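You operate a simulated robot arm through the tools that you are given. There is no shell and no other tool.

You are at the controls of a simulated robot arm. One attempt, no reset.

## Task
Play track 2 on repeat with the bass on LO, volume 2.
Fine: knobs set before you press play; leave it playing.

The check looks at the end state, three seconds after you hand in, the way a careful person would. Anything else that was tipped, shoved, dropped, spilled or broken makes it a failure.

## Robot
A 7-joint arm with a two-finger parallel gripper, fixed in place. Base frame: the origin is at the foot of the arm, x ahead of it, y to its left, z up. Lengths are in mm, angles in rad, forces in N, time in s.
Its first joint turns from -2.897 to 2.897 rad. Payload 4.4 kg.
The tool frame sits at the grasp point between the pads (the TCP): z along the fingers, y along the line on which they close. The tips reach 23 mm beyond it. Largest opening 94 mm; finger width 38, thickness 10; the body of the gripper, 54 by 96 mm, starts 39 mm behind the TCP.
Orientation is that of the tool frame in the base frame, as a unit quaternion [x, y, z, w]. With the fingers straight down and closing along the base's y, the tool's x points along the base's -x, its y along +y and its z along -z.

## Interface
- The arm moves only by the tool drive_tool. Its argument "rows" is a list of rows, each a list of 7 numbers: the finger opening in mm, from 0 to 94, then the shift along the tool's x, y, z in units of 500 mm (1.0 is 500 mm), then the turn, a rotation vector about the tool's x, y, z in units of 60 degrees (1.0 is 60 degrees). In form: [[hand, tx, ty, tz, wx, wy, wz], ...]. A call has 1 to 20 rows; each row is the pose to reach, as a shift and turn from the pose commanded when the call began, along the tool's axes at that moment. A call with a number of a shift or a turn outside -1 to 1 is refused whole. A row lasts 0.2 s, in which the tool goes at most 50 mm and 0.15 rad; a call with a longer step from one row to the next is refused whole, and so is a gripper value outside its range. Where a pose cannot be reached the arm comes as near as it can. A force on the tool above 40 N (or 10 N above the force at the start of the call, whichever is more), or a blocked arm, ends the call early, and 0.2 s more pass. The fingers move at their own pace (about 72 mm/s each) and stop on an object; they squeeze with about 37 N. The grip force told is the motor's: it shows also when the fingers shut on nothing. Time passes only in rows, and 0.2 s behind the last, so rows that repeat a pose let the fingers close. The reply holds the time, the measured pose of the TCP, the force on the tool along the base axes, the opening and the grip force, in the units named above and with some noise, with the torque about the TCP (base axes, N m) and any sound that the robot's microphone picked up.
- Cameras (640 x 400 px; columns grow to the right, rows downward): "scene" is fixed at [53.6, 491.3, 1349]; the picture's right is [-0.23, -0.97, 0.00], its down [-0.31, 0.07, -0.95] and it looks along [0.92, -0.22, -0.32] (base axes); focal length 352 px, centre (320, 200). "wrist" rides on the gripper at [86, 16, -74] in the tool frame; the picture's right is [-0.18, 0.98, 0.00], its down [-0.58, -0.11, -0.81] and it looks along [-0.79, -0.15, 0.59] (tool axes); focal length 243 px, centre (320, 200). There is no depth. A picture from a camera that has moved, and an enlarged one, comes with that camera's place and axes in the base frame and with its lens. The place of the scene camera against the robot may be out by one fixed shift of up to 18 mm in any direction.
- grab_frame(camera): a new picture of that camera. The clock stands still meanwhile.
- close_up(camera, box): a new picture of the part [left, top, right, bottom] of that camera's present view, enlarged. The clock stands still meanwhile.
- hand_in(): hands the job in; it is judged then, once.

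Nothing tells you positions but the pictures and the camera data. Unless the task says otherwise, let go and move clear before handing in.

The tools are called after "Call:" as a command line: name --pt "numbers of a row" for each row, then --argument value for the rest, lists and objects as JSON in quotes. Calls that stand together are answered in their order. drive_tool: Moves the arm, as the interface text tells. Its arguments: {"type":"object","properties":{"rows":{"type":"array"}},"required":["rows"]} The other tools are called the same way: grab_frame (camera) takes a picture; close_up (camera, box) takes an enlarged picture of a part of a camera's view; hand_in () hands the job in.

At the start:

```text
time_s: 0.0
position: [478.8, 524.6, 1268.2]
orientation: [0.001, 1.0, -0.001, 0.0]
wrist_force: [-0.2, 0.6, 0.6]
wrist_torque: [-0.02, 0.04, 0.0]
finger_gap: 94.1
finger_force: 0.1
```

scene: 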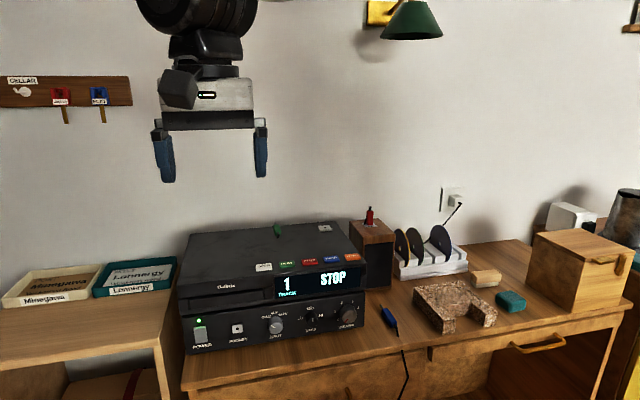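
wrist: 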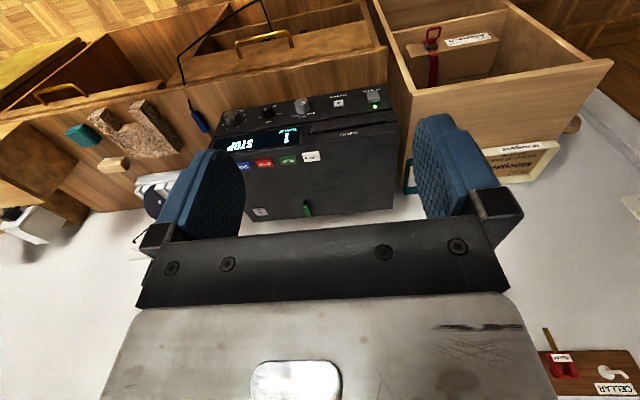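

I see a CD player on a desk with the power light on, display "1 STOP", several knobs on the front and coloured buttons on top. I'll zoom in to read the labels before moving.

Call:
close_up --camera "scene" --box '[170, 210, 380, 360]'

Call:
close_up --camera "scene" --box '[250, 280, 370, 355]'

Call:
close_up --camera "wrist" --box '[200, 80, 400, 220]'

Call:
close_up --camera "scene" --box '[240, 240, 370, 310]'

```text
2.67 times, centred on (275, 285) of scene
camera zoom: at [53.6, 491.3, 1349.0], right [-0.23, -0.97, 0.0], down [-0.31, 0.07, -0.95], along [0.92, -0.22, -0.32], focal length 938 px, centre (440, -27)
```

zoom: 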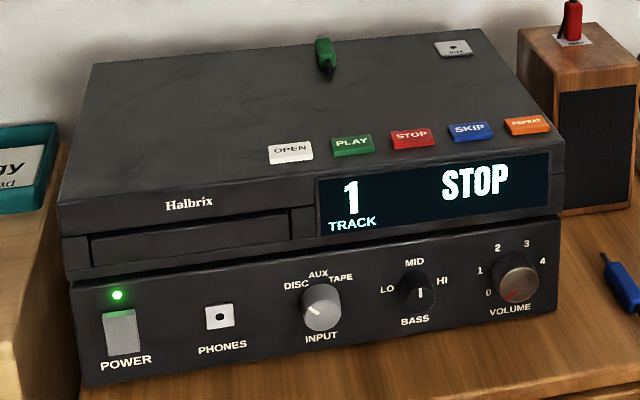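

```text
5.33 times, centred on (310, 318) of scene
camera zoom: at [53.6, 491.3, 1349.0], right [-0.23, -0.97, 0.0], down [-0.31, 0.07, -0.95], along [0.92, -0.22, -0.32], focal length 1877 px, centre (373, -427)
```

zoom: 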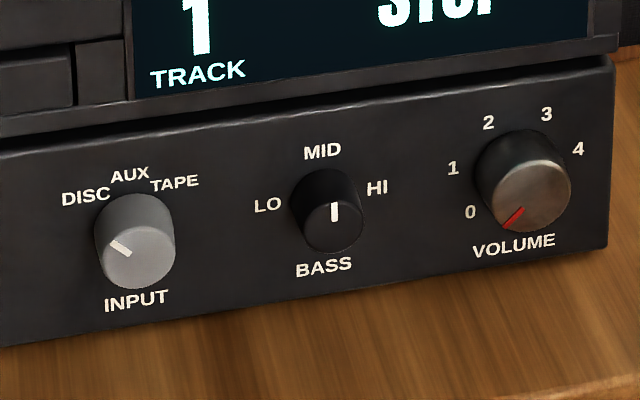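

```text
2.86 times, centred on (300, 150) of wrist
camera zoom: at [391.4, 541.1, 1343.5], right [0.18, 0.98, 0.0], down [0.58, -0.11, 0.81], along [0.79, -0.15, -0.59], focal length 693 px, centre (377, 343)
```

zoom: 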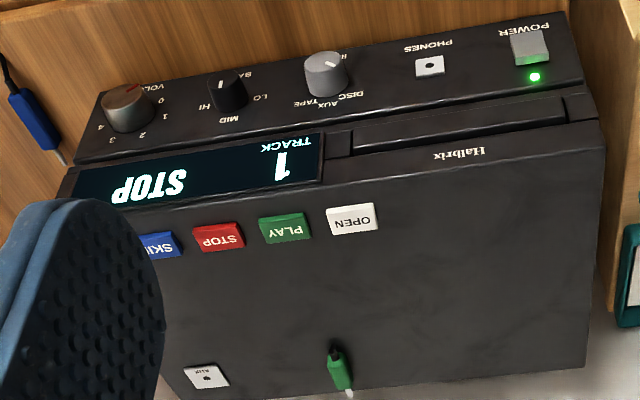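

```text
4.92 times, centred on (305, 275) of scene
camera zoom: at [53.6, 491.3, 1349.0], right [-0.23, -0.97, 0.0], down [-0.31, 0.07, -0.95], along [0.92, -0.22, -0.32], focal length 1733 px, centre (394, -169)
```

zoom: 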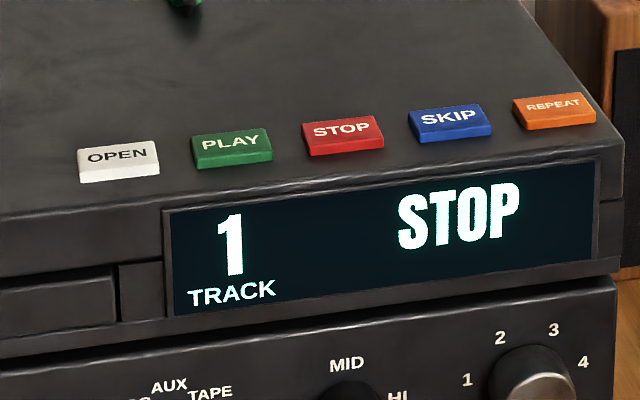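

The player is on with DISC selected, bass on MID, volume at 0, track 1 stopped. Triangulating the two views puts the volume knob near (697, 271, 841), bass near (695, 355, 845) and PLAY near (742, 402, 965). I'll roll the hand in free space first, so the camera ends up above the gripper when I pitch it level with the knobs.

Call:
drive_tool --pt "94 0 0 0 0 0 0.125" --pt "94 0 0 0 0 0 0.25" --pt "94 0 0 0 0 0 0.375" --pt "94 0 0 0 0 0 0.5" --pt "94 0 0 0 0 0 0.625" --pt "94 0 0 0 0 0 0.75" --pt "94 0 0 0 0 0 0.875" --pt "94 0 0 0 0 0 1.0"

```text
time_s: 1.8
position: [477.4, 525.3, 1268.8]
orientation: [0.501, 0.866, 0.001, -0.001]
wrist_force: [-0.4, 0.9, -0.4]
wrist_torque: [0.01, 0.03, 0.01]
finger_gap: 94.1
finger_force: 0.0
```

The roll worked cleanly, with the hand still well above everything. I'll continue rolling the remaining 120° in two calls.

Call:
drive_tool --pt "94 0 0 0 0 0 0.125" --pt "94 0 0 0 0 0 0.25" --pt "94 0 0 0 0 0 0.375" --pt "94 0 0 0 0 0 0.5" --pt "94 0 0 0 0 0 0.625" --pt "94 0 0 0 0 0 0.75" --pt "94 0 0 0 0 0 0.875" --pt "94 0 0 0 0 0 1.0"

```text
time_s: 3.6
position: [478.5, 523.9, 1268.5]
orientation: [0.866, 0.5, 0.0, 0.0]
wrist_force: [0.3, -0.4, 0.2]
wrist_torque: [0.01, 0.0, -0.01]
finger_gap: 93.8
finger_force: 0.1
```

The roll is at 120° and still tracking. I'll do the last 60°.

Call:
drive_tool --pt "94 0 0 0 0 0 0.125" --pt "94 0 0 0 0 0 0.25" --pt "94 0 0 0 0 0 0.375" --pt "94 0 0 0 0 0 0.5" --pt "94 0 0 0 0 0 0.625" --pt "94 0 0 0 0 0 0.75" --pt "94 0 0 0 0 0 0.875" --pt "94 0 0 0 0 0 1.0"

```text
time_s: 5.4
position: [478.2, 524.2, 1268.6]
orientation: [0.881, 0.473, 0.0, -0.001]
wrist_force: [0.4, -0.9, -0.1]
wrist_torque: [-0.03, -0.03, 0.03]
finger_gap: 94.2
finger_force: 0.1
out of reach, approached as far as the arm can: row 1, 2, 3, 4, 5, 6, 7, 8
```

The joint limit came at about +124°, so this direction won't reach camera-up. Going the other way should have room to −208°. I'll turn back and check how the commanded pose behaved.

Call:
drive_tool --pt "94 0 0 0 0 0 -0.125" --pt "94 0 0 0 0 0 -0.25" --pt "94 0 0 0 0 0 -0.375" --pt "94 0 0 0 0 0 -0.5" --pt "94 0 0 0 0 0 -0.625" --pt "94 0 0 0 0 0 -0.75" --pt "94 0 0 0 0 0 -0.875" --pt "94 0 0 0 0 0 -1.0"

```text
time_s: 7.2
position: [478.5, 525.6, 1268.7]
orientation: [0.527, 0.85, 0.0, 0.0]
wrist_force: [-0.3, -0.9, -0.5]
wrist_torque: [0.0, -0.01, 0.0]
finger_gap: 94.2
finger_force: 0.1
```

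The commanded pose is the clipped one, so there's no hidden offset. I'm now at about +64° roll and will go on in the negative direction, in free space.

Call:
drive_tool --pt "94 0 0 0 0 0 -0.142" --pt "94 0 0 0 0 0 -0.284" --pt "94 0 0 0 0 0 -0.426" --pt "94 0 0 0 0 0 -0.568" --pt "94 0 0 0 0 0 -0.71" --pt "94 0 0 0 0 0 -0.852" --pt "94 0 0 0 0 0 -0.99"

Call:
drive_tool --pt "94 0 0 0 0 0 -0.142" --pt "94 0 0 0 0 0 -0.284" --pt "94 0 0 0 0 0 -0.426" --pt "94 0 0 0 0 0 -0.568" --pt "94 0 0 0 0 0 -0.71" --pt "94 0 0 0 0 0 -0.852" --pt "94 0 0 0 0 0 -0.99"

Call:
drive_tool --pt "94 0 0 0 0 0 -0.142" --pt "94 0 0 0 0 0 -0.284" --pt "94 0 0 0 0 0 -0.426" --pt "94 0 0 0 0 0 -0.568" --pt "94 0 0 0 0 0 -0.71" --pt "94 0 0 0 0 0 -0.852" --pt "94 0 0 0 0 0 -0.99"

Call:
drive_tool --pt "94 0 0 0 0 0 -0.142" --pt "94 0 0 0 0 0 -0.284" --pt "94 0 0 0 0 0 -0.426" --pt "94 0 0 0 0 0 -0.568" --pt "94 0 0 0 0 0 -0.71" --pt "94 0 0 0 0 0 -0.852" --pt "94 0 0 0 0 0 -0.99"

```text
time_s: 8.8
position: [479.5, 524.4, 1269.6]
orientation: [0.035, 0.999, 0.0, 0.0]
wrist_force: [-0.3, -0.1, -0.4]
wrist_torque: [0.01, 0.03, -0.01]
finger_gap: 93.9
finger_force: 0.1
```

```text
time_s: 10.4
position: [480.2, 524.5, 1269.6]
orientation: [-0.464, 0.886, 0.001, 0.0]
wrist_force: [0.0, 0.4, -0.1]
wrist_torque: [0.01, 0.03, 0.0]
finger_gap: 94.0
finger_force: 0.1
```

```text
time_s: 12.0
position: [478.1, 523.5, 1268.9]
orientation: [0.842, -0.54, 0.0, 0.0]
wrist_force: [0.0, 0.0, 0.6]
wrist_torque: [-0.01, -0.01, -0.01]
finger_gap: 94.2
finger_force: 0.0
```

```text
time_s: 13.6
position: [479.1, 524.0, 1268.8]
orientation: [0.999, -0.051, 0.0, 0.0]
wrist_force: [-0.6, -0.4, 0.6]
wrist_torque: [0.02, 0.04, 0.05]
finger_gap: 93.8
finger_force: 0.0
```

Roll is at about −174°, camera now facing the player side. Next I'll pitch the tool 60° toward horizontal while sliding right toward the knob columns, still high above the desk.

Call:
drive_tool --pt "94 0 0.04 0 0 0.125 0" --pt "94 0 0.08 0 0 0.25 0" --pt "94 0 0.12 0 0 0.375 0" --pt "94 0 0.16 0 0 0.5 0" --pt "94 0 0.2 0 0 0.625 0" --pt "94 0 0.24 0 0 0.75 0" --pt "94 0 0.28 0 0 0.875 0" --pt "94 0 0.32 0 0 1.0 0"

Call:
grab_frame --camera "scene"

Call:
grab_frame --camera "wrist"

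```text
time_s: 15.4
position: [462.2, 365.3, 1269.7]
orientation: [0.865, -0.045, 0.499, 0.024]
wrist_force: [-0.2, 0.5, 0.8]
wrist_torque: [-0.02, -0.01, 0.02]
finger_gap: 94.0
finger_force: 0.1
```

```text
taken
```

scene: 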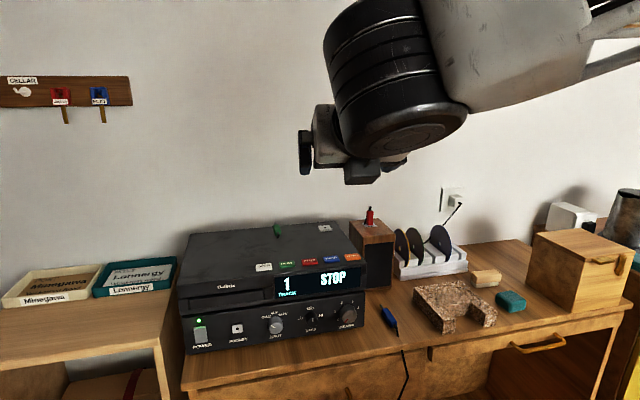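

```text
taken
camera wrist: at [439.5, 351.5, 1380.8], right [-0.19, -0.97, -0.16], down [-0.97, 0.21, -0.1], along [0.13, 0.14, -0.98], focal length 243 px, centre (320, 200)
```

wrist: 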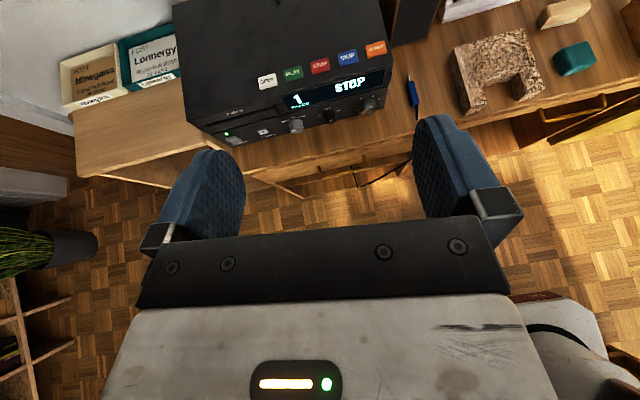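

The scene is undisturbed and the camera now sits above the gripper. Next I'll level the tool (pointing straight at the panel, +x) and come down to a viewing position about (540, 350, 950), well clear in front of the player.

Call:
drive_tool --pt "94 -0.0472 0.0016 0.0461 0.0094 0.05 -0.0029" --pt "94 -0.0944 0.0031 0.0922 0.0189 0.1 -0.0057" --pt "94 -0.1416 0.0047 0.1383 0.0283 0.15 -0.0086" --pt "94 -0.1888 0.0062 0.1844 0.0377 0.2 -0.0115" --pt "94 -0.236 0.0078 0.2305 0.0472 0.25 -0.0144" --pt "94 -0.2832 0.0094 0.2766 0.0566 0.3 -0.0172" --pt "94 -0.3304 0.0109 0.3227 0.066 0.35 -0.0201" --pt "94 -0.3776 0.0125 0.3688 0.0754 0.4 -0.023" --pt "94 -0.4248 0.014 0.4149 0.0849 0.45 -0.0258" --pt "94 -0.472 0.0156 0.461 0.0943 0.5 -0.0287"

Call:
grab_frame --camera "scene"

Call:
grab_frame --camera "wrist"

```text
time_s: 17.6
position: [540.0, 347.9, 951.4]
orientation: [0.707, 0.0, 0.707, 0.0]
wrist_force: [-0.7, -0.1, 0.0]
wrist_torque: [-0.03, 0.01, -0.01]
finger_gap: 94.1
finger_force: 0.0
```

```text
taken
```

scene: 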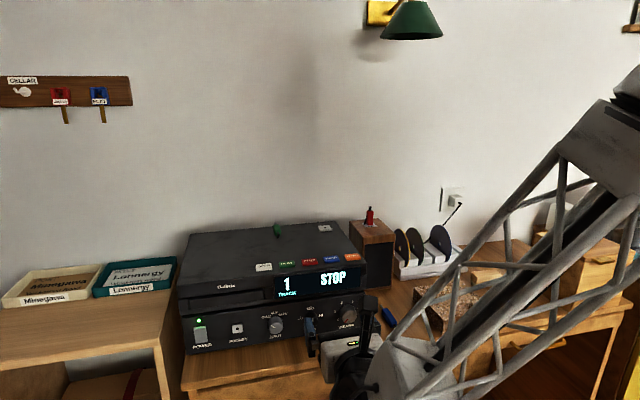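

```text
taken
camera wrist: at [465.3, 331.8, 1038.0], right [0.0, -0.98, -0.18], down [-0.81, 0.11, -0.58], along [0.59, 0.15, -0.79], focal length 243 px, centre (320, 200)
```

wrist: 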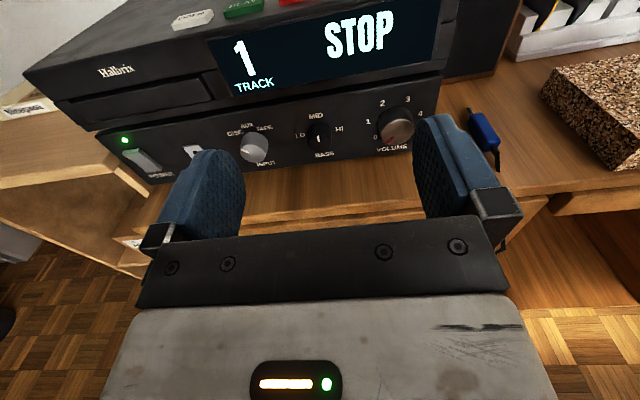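

The tool is level with the panel in good view. I'll zoom in to read the knob positions and scales precisely.

Call:
close_up --camera "wrist" --box '[350, 80, 430, 160]'

Call:
close_up --camera "wrist" --box '[280, 100, 360, 165]'

Call:
close_up --camera "wrist" --box '[90, 60, 450, 200]'

```text
5.00 times, centred on (390, 120) of wrist
camera zoom: at [465.3, 331.8, 1038.0], right [0.0, -0.98, -0.18], down [-0.81, 0.11, -0.58], along [0.59, 0.15, -0.79], focal length 1213 px, centre (-30, 600)
```

zoom: 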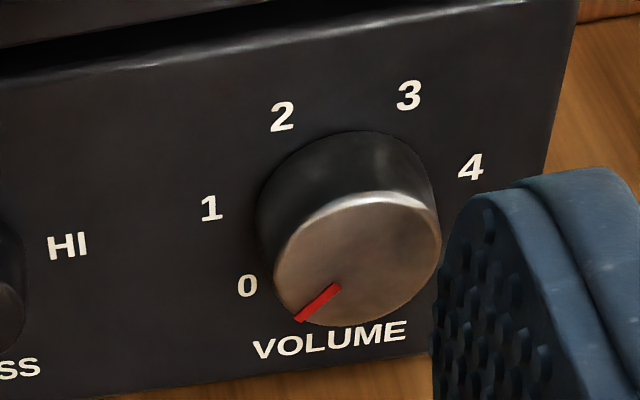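

```text
6.15 times, centred on (320, 132) of wrist
camera zoom: at [465.3, 331.8, 1038.0], right [0.0, -0.98, -0.18], down [-0.81, 0.11, -0.58], along [0.59, 0.15, -0.79], focal length 1493 px, centre (320, 615)
```

zoom: 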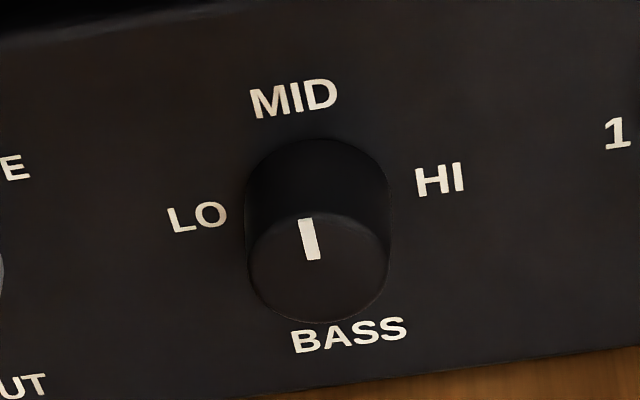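

```text
1.78 times, centred on (270, 130) of wrist
camera zoom: at [465.3, 331.8, 1038.0], right [0.0, -0.98, -0.18], down [-0.81, 0.11, -0.58], along [0.59, 0.15, -0.79], focal length 431 px, centre (409, 324)
```

zoom: 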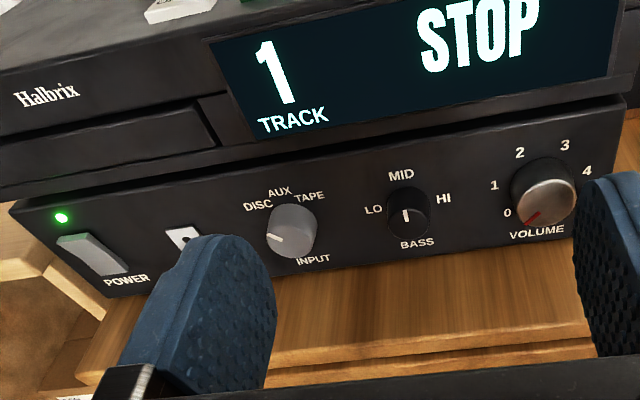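

The bass pointer is at MID, volume pointer at 0, input on DISC; the desk front edge is near x≈638 and the panel near x≈712. I'll drop 100 mm to knob height (still 130 mm in front) and take a second view to triangulate the knobs well.

Call:
drive_tool --pt "94 -0.04 0 0 0 0 0" --pt "94 -0.08 0 0 0 0 0" --pt "94 -0.12 0 0 0 0 0" --pt "94 -0.16 0 0 0 0 0" --pt "94 -0.2 0 0 0 0 0"

Call:
grab_frame --camera "wrist"

Call:
close_up --camera "wrist" --box '[350, 0, 450, 100]'

Call:
close_up --camera "wrist" --box '[260, 10, 360, 110]'

Call:
grab_frame --camera "scene"

```text
time_s: 18.8
position: [543.0, 350.1, 848.7]
orientation: [0.707, -0.001, 0.707, 0.003]
wrist_force: [0.4, 0.4, 0.3]
wrist_torque: [0.01, -0.02, -0.05]
finger_gap: 93.8
finger_force: 0.0
```

```text
taken
camera wrist: at [467.2, 334.7, 935.8], right [0.0, -0.98, -0.18], down [-0.81, 0.11, -0.58], along [0.59, 0.14, -0.79], focal length 243 px, centre (320, 200)
```

wrist: 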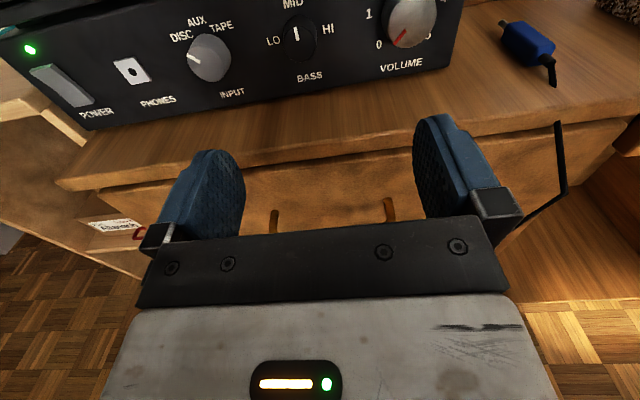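

```text
4.00 times, centred on (400, 50) of wrist
camera zoom: at [467.2, 334.7, 935.8], right [0.0, -0.98, -0.18], down [-0.81, 0.11, -0.58], along [0.59, 0.14, -0.79], focal length 970 px, centre (0, 800)
```

zoom: 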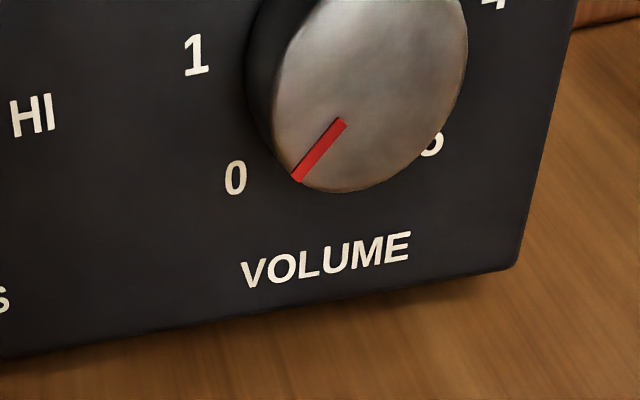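

```text
4.00 times, centred on (310, 60) of wrist
camera zoom: at [467.2, 334.7, 935.8], right [0.0, -0.98, -0.18], down [-0.81, 0.11, -0.58], along [0.59, 0.14, -0.79], focal length 970 px, centre (360, 760)
```

zoom: 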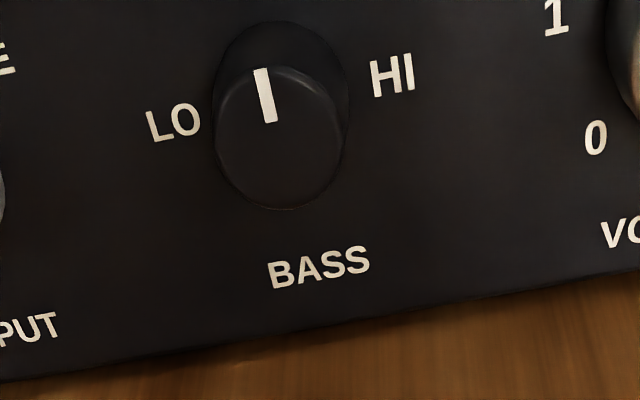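

```text
taken
```

scene: 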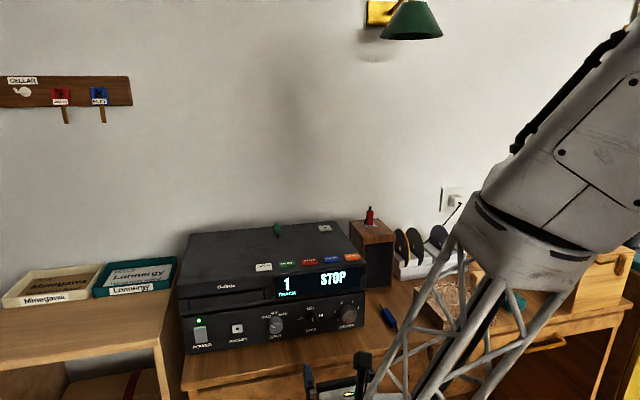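

Two-view triangulation gives the bass knob at about (679, 364, 858), 26 mm across, and volume at about (680, 279, 857), 36 mm across; the panel is at x≈697 and square to the base axes. The bass LO mark is 90° counter-clockwise from MID and volume 2 is 108° clockwise from 0, so each knob needs two grips. Next I'll line up with the bass knob, rolled about +22°, still short of it.

Call:
drive_tool --pt "80 0.0042 -0.007 0.035 0 0 0.1" --pt "70 0.0084 -0.0142 0.07 0 0 0.2" --pt "60 0.0126 -0.0213 0.105 0 0 0.3" --pt "60 0.0168 -0.0284 0.14 0 0 0.375" --pt "60 0.0168 -0.0284 0.14 0 0 0.375"

Call:
grab_frame --camera "wrist"

Call:
grab_frame --camera "scene"

```text
time_s: 20.0
position: [613.3, 362.7, 857.4]
orientation: [0.694, -0.138, 0.694, -0.136]
wrist_force: [0.5, -0.3, 0.9]
wrist_torque: [-0.03, 0.02, 0.02]
finger_gap: 59.8
finger_force: 0.0
```

```text
taken
camera wrist: at [538.0, 315.1, 931.5], right [0.0, -0.84, -0.54], down [-0.81, 0.32, -0.5], along [0.59, 0.44, -0.68], focal length 243 px, centre (320, 200)
```

wrist: 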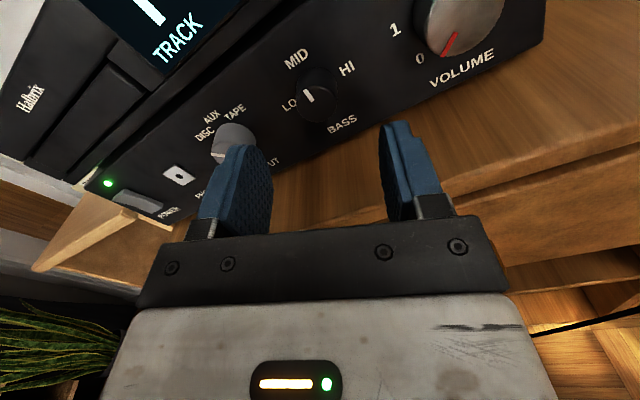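

```text
taken
```

scene: 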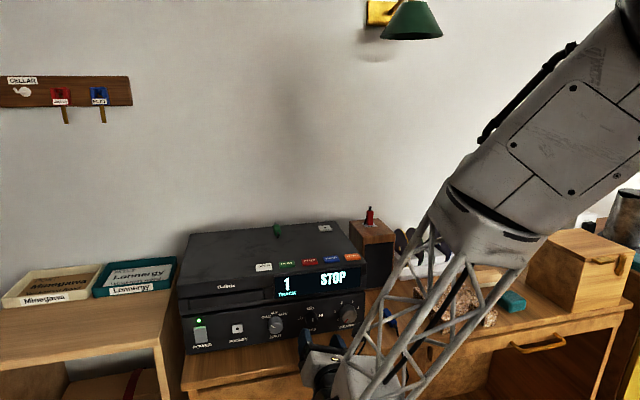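

Now I'm about 45 mm short of the bass knob with the hand rolled. I'll zoom in to verify the centring in the tool frame.

Call:
close_up --camera "wrist" --box '[270, 50, 370, 150]'

Call:
close_up --camera "scene" --box '[260, 290, 380, 400]'

```text
4.00 times, centred on (320, 100) of wrist
camera zoom: at [538.0, 315.1, 931.5], right [0.0, -0.84, -0.54], down [-0.81, 0.32, -0.5], along [0.59, 0.44, -0.68], focal length 970 px, centre (320, 600)
```

zoom: 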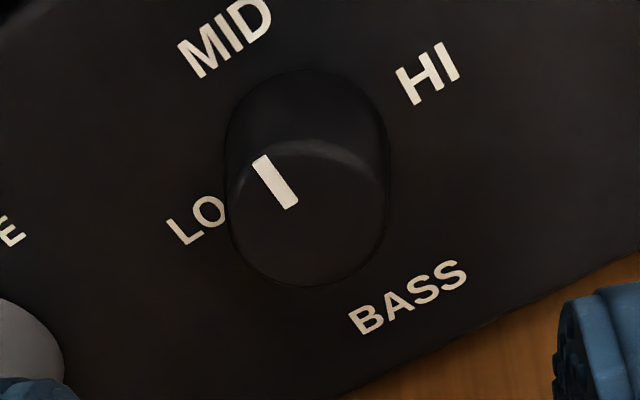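

```text
3.64 times, centred on (320, 345) of scene
camera zoom: at [53.6, 491.3, 1349.0], right [-0.23, -0.97, 0.0], down [-0.31, 0.07, -0.95], along [0.92, -0.22, -0.32], focal length 1280 px, centre (320, -327)
```

zoom: 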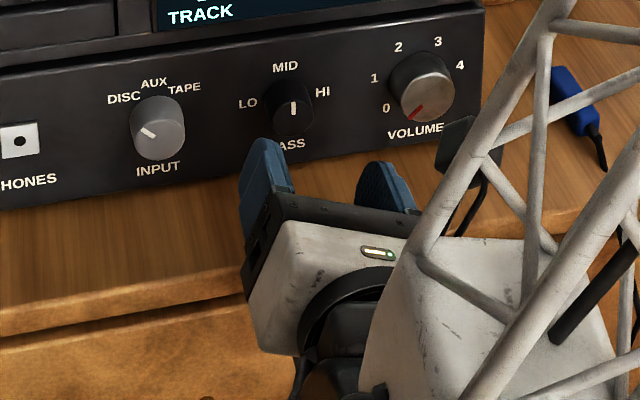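

The knob is centred within about 2 mm of the tool axis, and the wrist camera picture confirms the fingers clear the neighbouring knobs. I'll shift 2 mm sideways and advance so the tips overlap the bass knob by about 13 mm without touching the panel.

Call:
drive_tool --pt "60 0.0006 -0.002 0.02 0 0 0" --pt "60 0.0006 -0.0038 0.04 0 0 0" --pt "60 0.0006 -0.0038 0.06 0 0 0" --pt "60 0.0006 -0.0038 0.08 0 0 0" --pt "60 0.0006 -0.0038 0.1 0 0 0" --pt "60 0.0006 -0.0038 0.11 0 0 0"

Call:
grab_frame --camera "wrist"

Call:
close_up --camera "wrist" --box '[220, 80, 420, 230]'

Call:
close_up --camera "scene" --box '[260, 280, 380, 390]'

```text
time_s: 21.4
position: [668.7, 363.7, 858.6]
orientation: [0.694, -0.139, 0.694, -0.135]
wrist_force: [-0.4, 0.5, 0.1]
wrist_torque: [-0.01, 0.0, 0.0]
finger_gap: 59.8
finger_force: 0.1
```

```text
taken
camera wrist: at [593.4, 316.5, 932.0], right [0.0, -0.84, -0.54], down [-0.81, 0.32, -0.5], along [0.59, 0.44, -0.68], focal length 243 px, centre (320, 200)
```

wrist: 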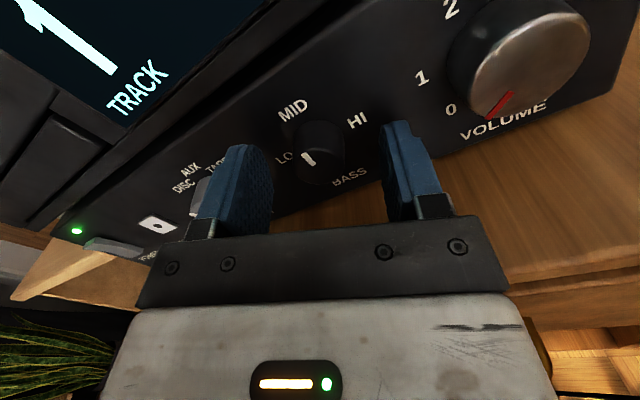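

```text
2.67 times, centred on (320, 155) of wrist
camera zoom: at [593.4, 316.5, 932.0], right [0.0, -0.84, -0.54], down [-0.81, 0.32, -0.5], along [0.59, 0.44, -0.68], focal length 647 px, centre (320, 320)
```

zoom: 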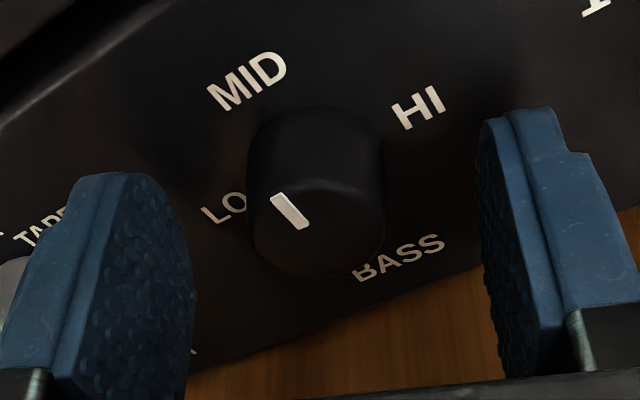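

```text
3.64 times, centred on (320, 335) of scene
camera zoom: at [53.6, 491.3, 1349.0], right [-0.23, -0.97, 0.0], down [-0.31, 0.07, -0.95], along [0.92, -0.22, -0.32], focal length 1280 px, centre (320, -291)
```

zoom: 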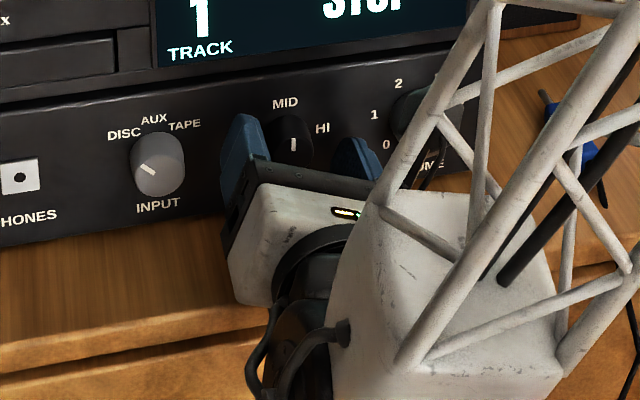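

Centring is within about 1 mm, with ~13 mm overlap and the panel still clear. Now I'll close on the bass knob.

Call:
drive_tool --pt "40 0 0 0 0 0 0" --pt "15 0 0 0 0 0 0" --pt "15 0 0 0 0 0 0" --pt "15 0 0 0 0 0 0"

Call:
close_up --camera "wrist" --box '[220, 80, 420, 230]'

```text
time_s: 22.4
position: [667.8, 364.0, 858.3]
orientation: [0.694, -0.139, 0.694, -0.135]
wrist_force: [2.7, 15.6, 2.0]
wrist_torque: [-0.05, 0.09, 0.42]
finger_gap: 27.1
finger_force: 44.8
```

```text
2.67 times, centred on (320, 155) of wrist
camera zoom: at [593.3, 317.1, 932.2], right [0.0, -0.84, -0.54], down [-0.81, 0.32, -0.5], along [0.59, 0.44, -0.68], focal length 647 px, centre (320, 320)
```

zoom: 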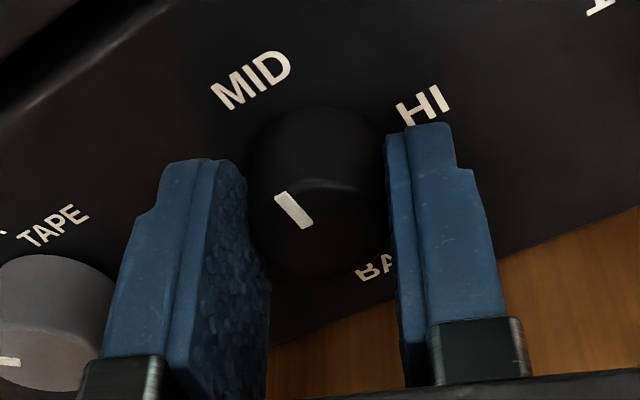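

The grip is on at 27 mm, with a 15 N side force that means I'm about 1 mm off in y. I'll relieve that with a 0.8 mm shift while turning counter-clockwise by 45°.

Call:
drive_tool --pt "15 0 -0.0008 0 0 0 0" --pt "15 0 -0.0016 0 0 0 0" --pt "15 0 -0.0016 0 0 0 -0.09" --pt "15 0 -0.0016 0 0 0 -0.18" --pt "15 0 -0.0016 0 0 0 -0.27" --pt "15 0 -0.0016 0 0 0 -0.36" --pt "15 0 -0.0016 0 0 0 -0.45" --pt "15 0 -0.0016 0 0 0 -0.54" --pt "15 0 -0.0016 0 0 0 -0.63" --pt "15 0 -0.0016 0 0 0 -0.7" --pt "15 0 -0.0016 0 0 0 -0.75"

Call:
close_up --camera "wrist" --box '[220, 80, 420, 230]'

Call:
grab_frame --camera "scene"

```text
time_s: 25.0
position: [666.8, 365.4, 859.2]
orientation: [0.693, 0.137, 0.693, 0.141]
wrist_force: [-3.4, -8.9, 7.0]
wrist_torque: [0.0, -0.33, -0.26]
finger_gap: 26.6
finger_force: 45.3
stopped in row 11: the force on the tool passed its limit at 40 N (the readings are from after the stop); the commanded pose is now the measured one
```

```text
2.67 times, centred on (320, 155) of wrist
camera zoom: at [591.7, 384.2, 945.0], right [0.0, -0.98, 0.21], down [-0.81, -0.12, -0.58], along [0.59, -0.17, -0.79], focal length 647 px, centre (320, 320)
```

zoom: 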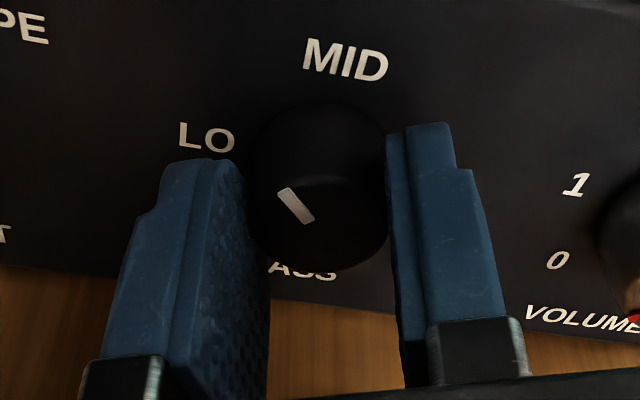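

```text
taken
```

scene: 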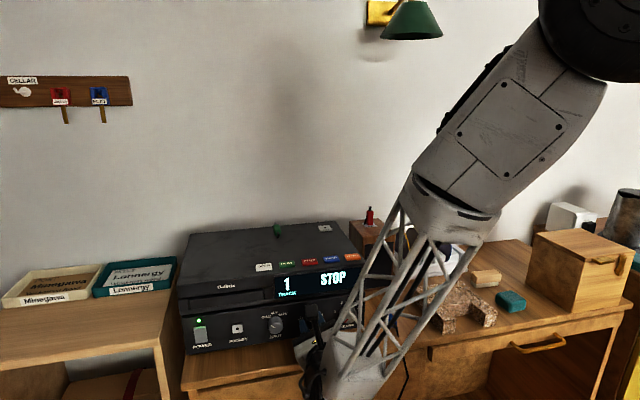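

The knob turned with the gripper by about 45°, then the side force reached its limit (slight eccentricity). I'll release in place and check where the pointer settled.

Call:
drive_tool --pt "40 0 0 0 0 0 0" --pt "60 0 0 0 0 0 0" --pt "60 0 0 0 0 0 0"

Call:
close_up --camera "wrist" --box '[220, 80, 420, 230]'

Call:
close_up --camera "scene" --box '[260, 280, 380, 390]'

```text
time_s: 25.8
position: [667.0, 365.6, 859.0]
orientation: [0.693, 0.138, 0.693, 0.141]
wrist_force: [-0.4, -1.0, 0.6]
wrist_torque: [0.0, 0.04, -0.07]
finger_gap: 59.9
finger_force: 0.0
```

```text
2.67 times, centred on (320, 155) of wrist
camera zoom: at [591.7, 384.4, 944.8], right [0.0, -0.98, 0.21], down [-0.81, -0.12, -0.58], along [0.59, -0.17, -0.79], focal length 647 px, centre (320, 320)
```

zoom: 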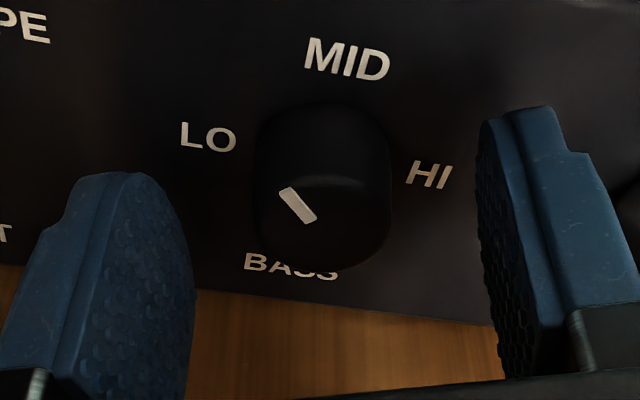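

```text
3.64 times, centred on (320, 335) of scene
camera zoom: at [53.6, 491.3, 1349.0], right [-0.23, -0.97, 0.0], down [-0.31, 0.07, -0.95], along [0.92, -0.22, -0.32], focal length 1280 px, centre (320, -291)
```

zoom: 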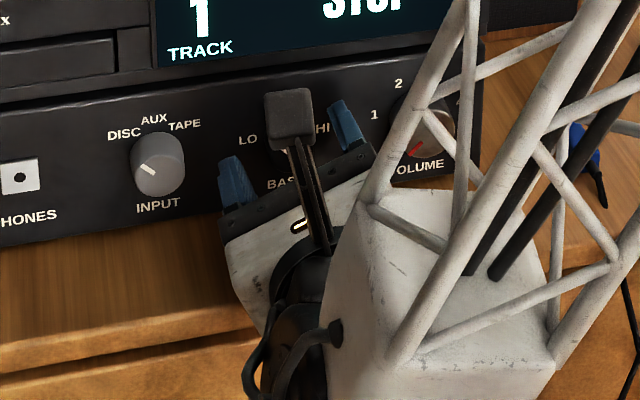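

The pointer stayed at −45° (no snap-back), halfway to LO. I'll rotate the open hand back 45° around the knob with a small recentring, then check alignment before regripping.

Call:
drive_tool --pt "60 0.0004 0.0009 0 0 0 0.125" --pt "60 0.0008 0.0018 0 0 0 0.25" --pt "60 0.0013 0.0027 0 0 0 0.375" --pt "60 0.0013 0.0027 0 0 0 0.5" --pt "60 0.0013 0.0027 0 0 0 0.625" --pt "60 0.0013 0.0027 0 0 0 0.75" --pt "60 0.0013 0.0027 0 0 0 0.75"

Call:
close_up --camera "wrist" --box '[220, 80, 420, 230]'

```text
time_s: 27.4
position: [667.2, 364.2, 858.4]
orientation: [0.693, -0.139, 0.694, -0.136]
wrist_force: [0.4, 0.8, 0.2]
wrist_torque: [0.01, 0.01, 0.0]
finger_gap: 60.1
finger_force: 0.2
```

```text
2.67 times, centred on (320, 155) of wrist
camera zoom: at [591.5, 316.8, 933.7], right [0.0, -0.84, -0.54], down [-0.8, 0.33, -0.5], along [0.59, 0.44, -0.68], focal length 647 px, centre (320, 320)
```

zoom: 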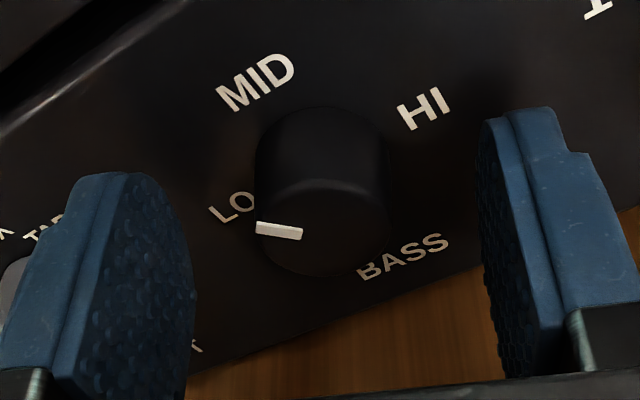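

The pointer now shows clearly, and the knob looks centred. I'll close again and check the side force.

Call:
drive_tool --pt "40 0 0 0 0 0 0" --pt "15 0 0 0 0 0 0" --pt "15 0 0 0 0 0 0" --pt "15 0 0 0 0 0 0"

```text
time_s: 28.4
position: [666.7, 364.8, 859.5]
orientation: [0.693, -0.137, 0.694, -0.136]
wrist_force: [0.9, -4.7, -1.8]
wrist_torque: [0.01, -0.08, -0.16]
finger_gap: 26.6
finger_force: 45.2
```

Side force is only 5 N now, so it's well centred. I'll turn the first part and watch the force.

Call:
drive_tool --pt "15 0 0.0005 0 0 0 -0.08" --pt "15 0 0.0005 0 0 0 -0.16" --pt "15 0 0.0005 0 0 0 -0.24" --pt "15 0 0.0005 0 0 0 -0.32" --pt "15 0 0.0005 0 0 0 -0.4"

```text
time_s: 29.6
position: [668.2, 365.3, 859.0]
orientation: [0.707, 0.012, 0.707, 0.012]
wrist_force: [0.7, 29.0, -9.4]
wrist_torque: [0.04, 0.06, 0.73]
finger_gap: 26.5
finger_force: 44.8
```

There's a 29 N side force building toward +y, so I'll relieve it with about 1.2 mm of shift before turning further.

Call:
drive_tool --pt "15 -0.0004 -0.0012 0 0 0 0" --pt "15 -0.0008 -0.0024 0 0 0 0" --pt "15 -0.0008 -0.0024 0 0 0 0"

```text
time_s: 30.4
position: [666.1, 366.1, 860.4]
orientation: [0.706, 0.009, 0.708, 0.013]
wrist_force: [-3.5, -2.3, 8.7]
wrist_torque: [-0.01, 0.2, -0.12]
finger_gap: 27.2
finger_force: 45.4
```

Force is relieved. I'll finish the remaining ~20° to LO.

Call:
drive_tool --pt "15 0.0002 0 0 0 0 -0.07" --pt "15 0.0002 0 0 0 0 -0.14" --pt "15 0.0002 0 0 0 0 -0.21" --pt "15 0.0002 0 0 0 0 -0.28" --pt "15 0.0002 0 0 0 0 -0.34"

Call:
close_up --camera "wrist" --box '[220, 80, 420, 230]'

```text
time_s: 31.6
position: [666.7, 365.5, 860.2]
orientation: [0.694, 0.134, 0.695, 0.136]
wrist_force: [-22.5, 6.4, 20.0]
wrist_torque: [-0.03, -0.64, 0.23]
finger_gap: 26.4
finger_force: 45.1
```

```text
2.67 times, centred on (320, 155) of wrist
camera zoom: at [591.8, 383.5, 945.8], right [0.0, -0.98, 0.2], down [-0.81, -0.12, -0.58], along [0.59, -0.16, -0.79], focal length 647 px, centre (320, 320)
```

zoom: 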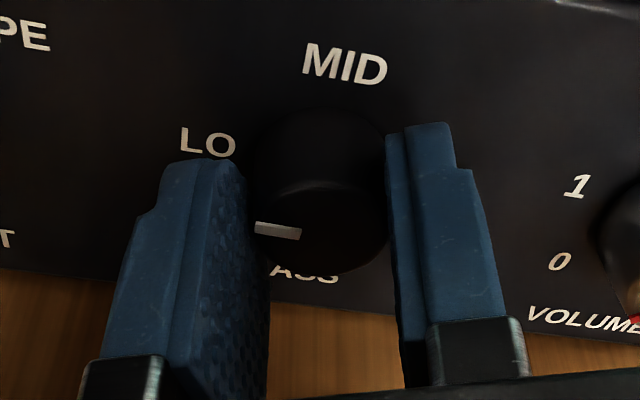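

The pointer reads about −90° in the base frame, pointing at LO. I'll release the knob and back off to inspect.

Call:
drive_tool --pt "35 0 0 0 0 0 0" --pt "60 0 0 0 0 0 0" --pt "60 0 0 0 0 0 0" --pt "60 0 0 -0.04 0 0 0.1" --pt "60 0 0 -0.08 0 0 0.2" --pt "60 0 0 -0.12 0 0 0.3" --pt "60 0 0 -0.15 0 0 0.365"

Call:
grab_frame --camera "wrist"

Call:
close_up --camera "wrist" --box '[270, 40, 370, 140]'

Call:
grab_frame --camera "scene"

Call:
close_up --camera "scene" --box '[180, 260, 380, 370]'

```text
time_s: 33.2
position: [592.6, 365.1, 861.0]
orientation: [0.706, 0.0, 0.708, 0.003]
wrist_force: [0.3, -0.2, -0.4]
wrist_torque: [-0.02, 0.0, 0.0]
finger_gap: 59.8
finger_force: 0.0
```

```text
taken
camera wrist: at [516.6, 349.1, 946.7], right [0.0, -0.98, -0.18], down [-0.81, 0.11, -0.58], along [0.59, 0.14, -0.79], focal length 243 px, centre (320, 200)
```

wrist: 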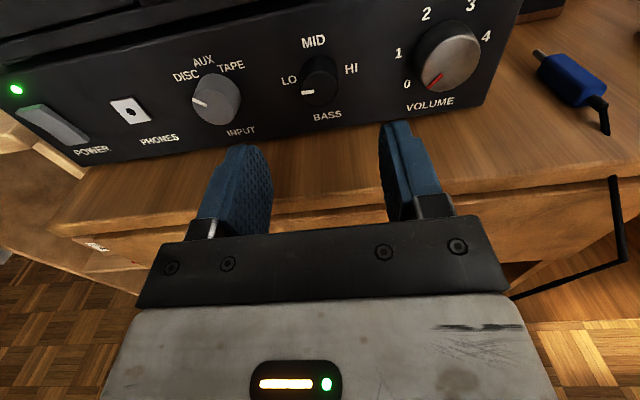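

```text
4.00 times, centred on (320, 90) of wrist
camera zoom: at [516.6, 349.1, 946.7], right [0.0, -0.98, -0.18], down [-0.81, 0.11, -0.58], along [0.59, 0.14, -0.79], focal length 970 px, centre (320, 640)
```

zoom: 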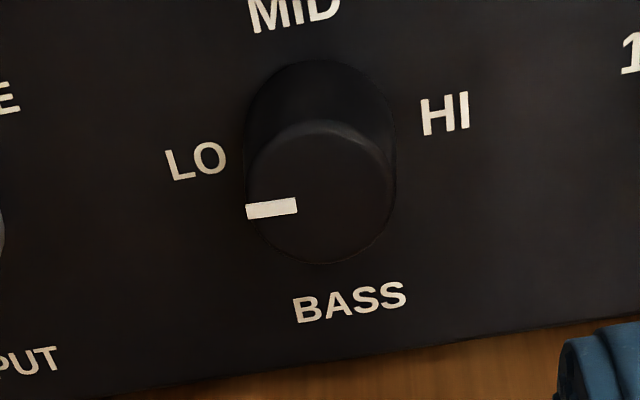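

```text
taken
```

scene: 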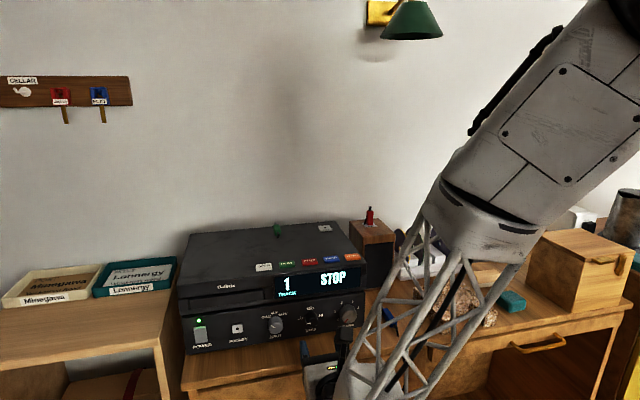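

```text
3.20 times, centred on (280, 315) of scene
camera zoom: at [53.6, 491.3, 1349.0], right [-0.23, -0.97, 0.0], down [-0.31, 0.07, -0.95], along [0.92, -0.22, -0.32], focal length 1126 px, centre (448, -168)
```

zoom: 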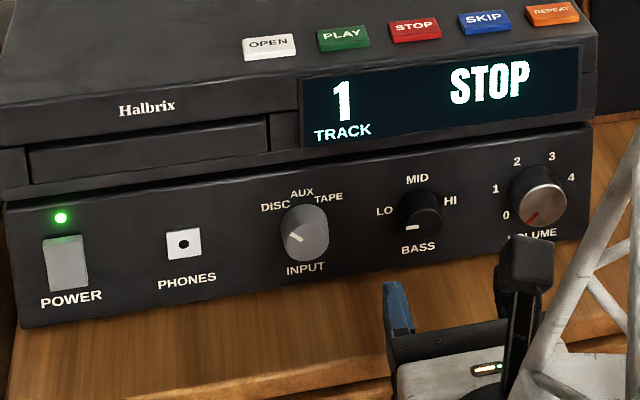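

Bass now points at LO, and nothing else has moved. I'll zoom in on the bass pointer and the volume knob from here to refine their positions before moving over.

Call:
close_up --camera "wrist" --box '[390, 0, 500, 110]'

Call:
close_up --camera "scene" --box '[285, 295, 365, 345]'

```text
3.64 times, centred on (445, 55) of wrist
camera zoom: at [516.6, 349.1, 946.7], right [0.0, -0.98, -0.18], down [-0.81, 0.11, -0.58], along [0.59, 0.14, -0.79], focal length 882 px, centre (-134, 727)
```

zoom: 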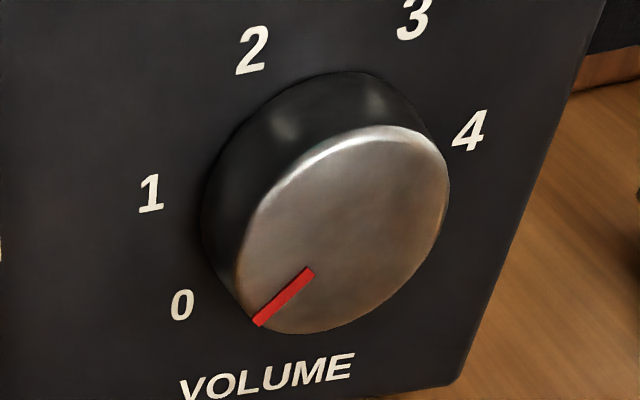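

```text
8.00 times, centred on (325, 320) of scene
camera zoom: at [53.6, 491.3, 1349.0], right [-0.23, -0.97, 0.0], down [-0.31, 0.07, -0.95], along [0.92, -0.22, -0.32], focal length 2815 px, centre (280, -760)
```

zoom: 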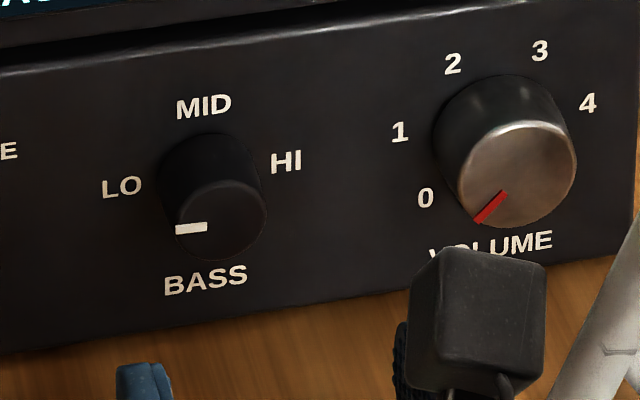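

Bass is within a few degrees of LO in both cameras. The volume knob is 85 mm to the right at the same height. I'll move across while rolling to −27°, staying back from the panel.

Call:
drive_tool --pt "64 0 0.0425 0 0 0 -0.12" --pt "64 -0.001 0.085 0 0 0 -0.24" --pt "64 -0.002 0.1275 0 0 0 -0.36" --pt "64 -0.002 0.17 0 0 0 -0.45" --pt "64 -0.002 0.17 0.03 0 0 -0.45" --pt "64 -0.002 0.17 0.06 0 0 -0.45" --pt "64 -0.002 0.17 0.06 0 0 -0.45"

Call:
grab_frame --camera "wrist"

Call:
close_up --camera "wrist" --box '[220, 50, 420, 200]'

Call:
grab_frame --camera "scene"

```text
time_s: 34.8
position: [621.9, 281.3, 856.8]
orientation: [0.687, 0.164, 0.687, 0.168]
wrist_force: [0.0, -0.7, -0.6]
wrist_torque: [0.0, -0.02, 0.0]
finger_gap: 63.9
finger_force: 0.1
```

```text
taken
camera wrist: at [547.2, 307.4, 941.9], right [0.0, -0.96, 0.29], down [-0.81, -0.17, -0.57], along [0.59, -0.23, -0.77], focal length 243 px, centre (320, 200)
```

wrist: 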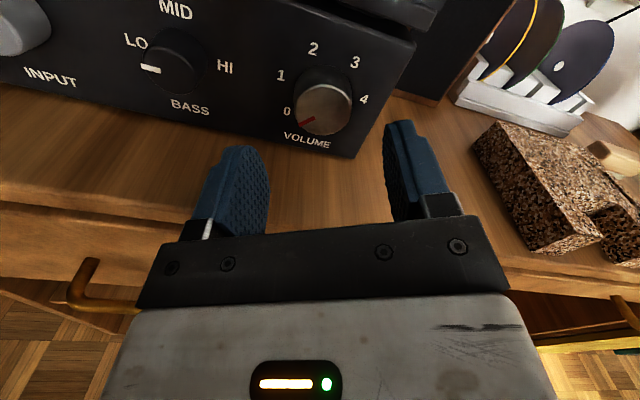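

```text
2.67 times, centred on (320, 125) of wrist
camera zoom: at [547.2, 307.4, 941.9], right [0.0, -0.96, 0.29], down [-0.81, -0.17, -0.57], along [0.59, -0.23, -0.77], focal length 647 px, centre (320, 400)
```

zoom: 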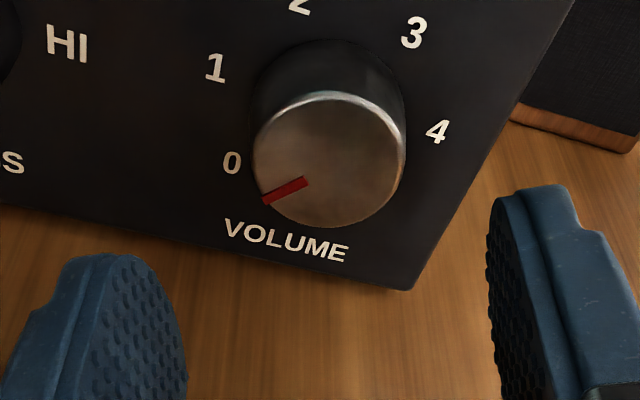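

```text
taken
```

scene: 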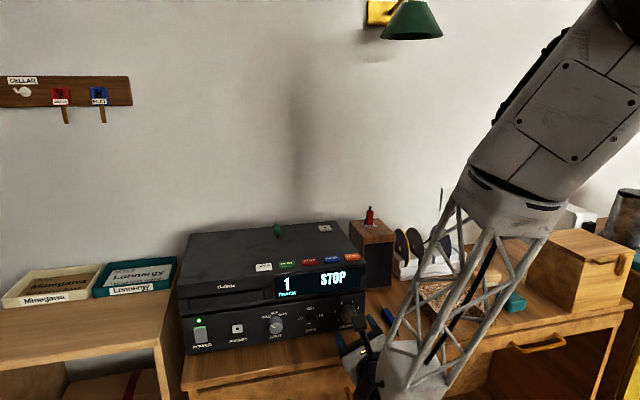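

The volume knob is about 2 mm off axis; I'll correct that and advance 46 mm to straddle it.

Call:
drive_tool --pt "64 -0.0006 0.0015 0.02 0 0 0" --pt "64 -0.0006 0.003 0.04 0 0 0" --pt "64 -0.0006 0.003 0.06 0 0 0" --pt "64 -0.0006 0.003 0.08 0 0 0" --pt "64 -0.0006 0.003 0.092 0 0 0" --pt "64 -0.0006 0.003 0.092 0 0 0"

Call:
close_up --camera "wrist" --box '[220, 80, 420, 230]'

Call:
grab_frame --camera "scene"

```text
time_s: 36.2
position: [667.5, 279.6, 858.4]
orientation: [0.687, 0.166, 0.687, 0.167]
wrist_force: [0.1, -0.3, 0.9]
wrist_torque: [0.0, -0.02, -0.01]
finger_gap: 64.2
finger_force: 0.1
```

```text
2.67 times, centred on (320, 155) of wrist
camera zoom: at [592.8, 304.7, 943.7], right [0.0, -0.96, 0.29], down [-0.81, -0.17, -0.57], along [0.59, -0.23, -0.77], focal length 647 px, centre (320, 320)
```

zoom: 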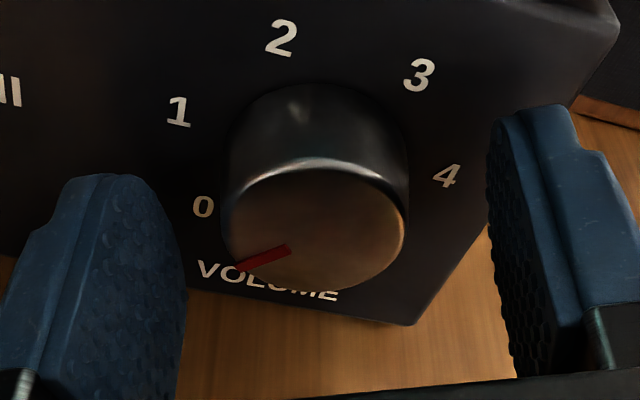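

```text
taken
```

scene: 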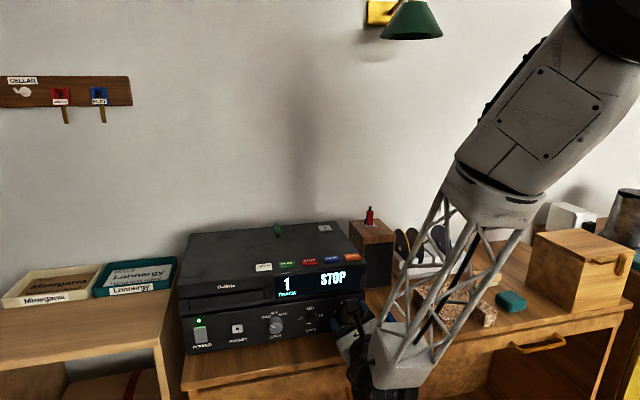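

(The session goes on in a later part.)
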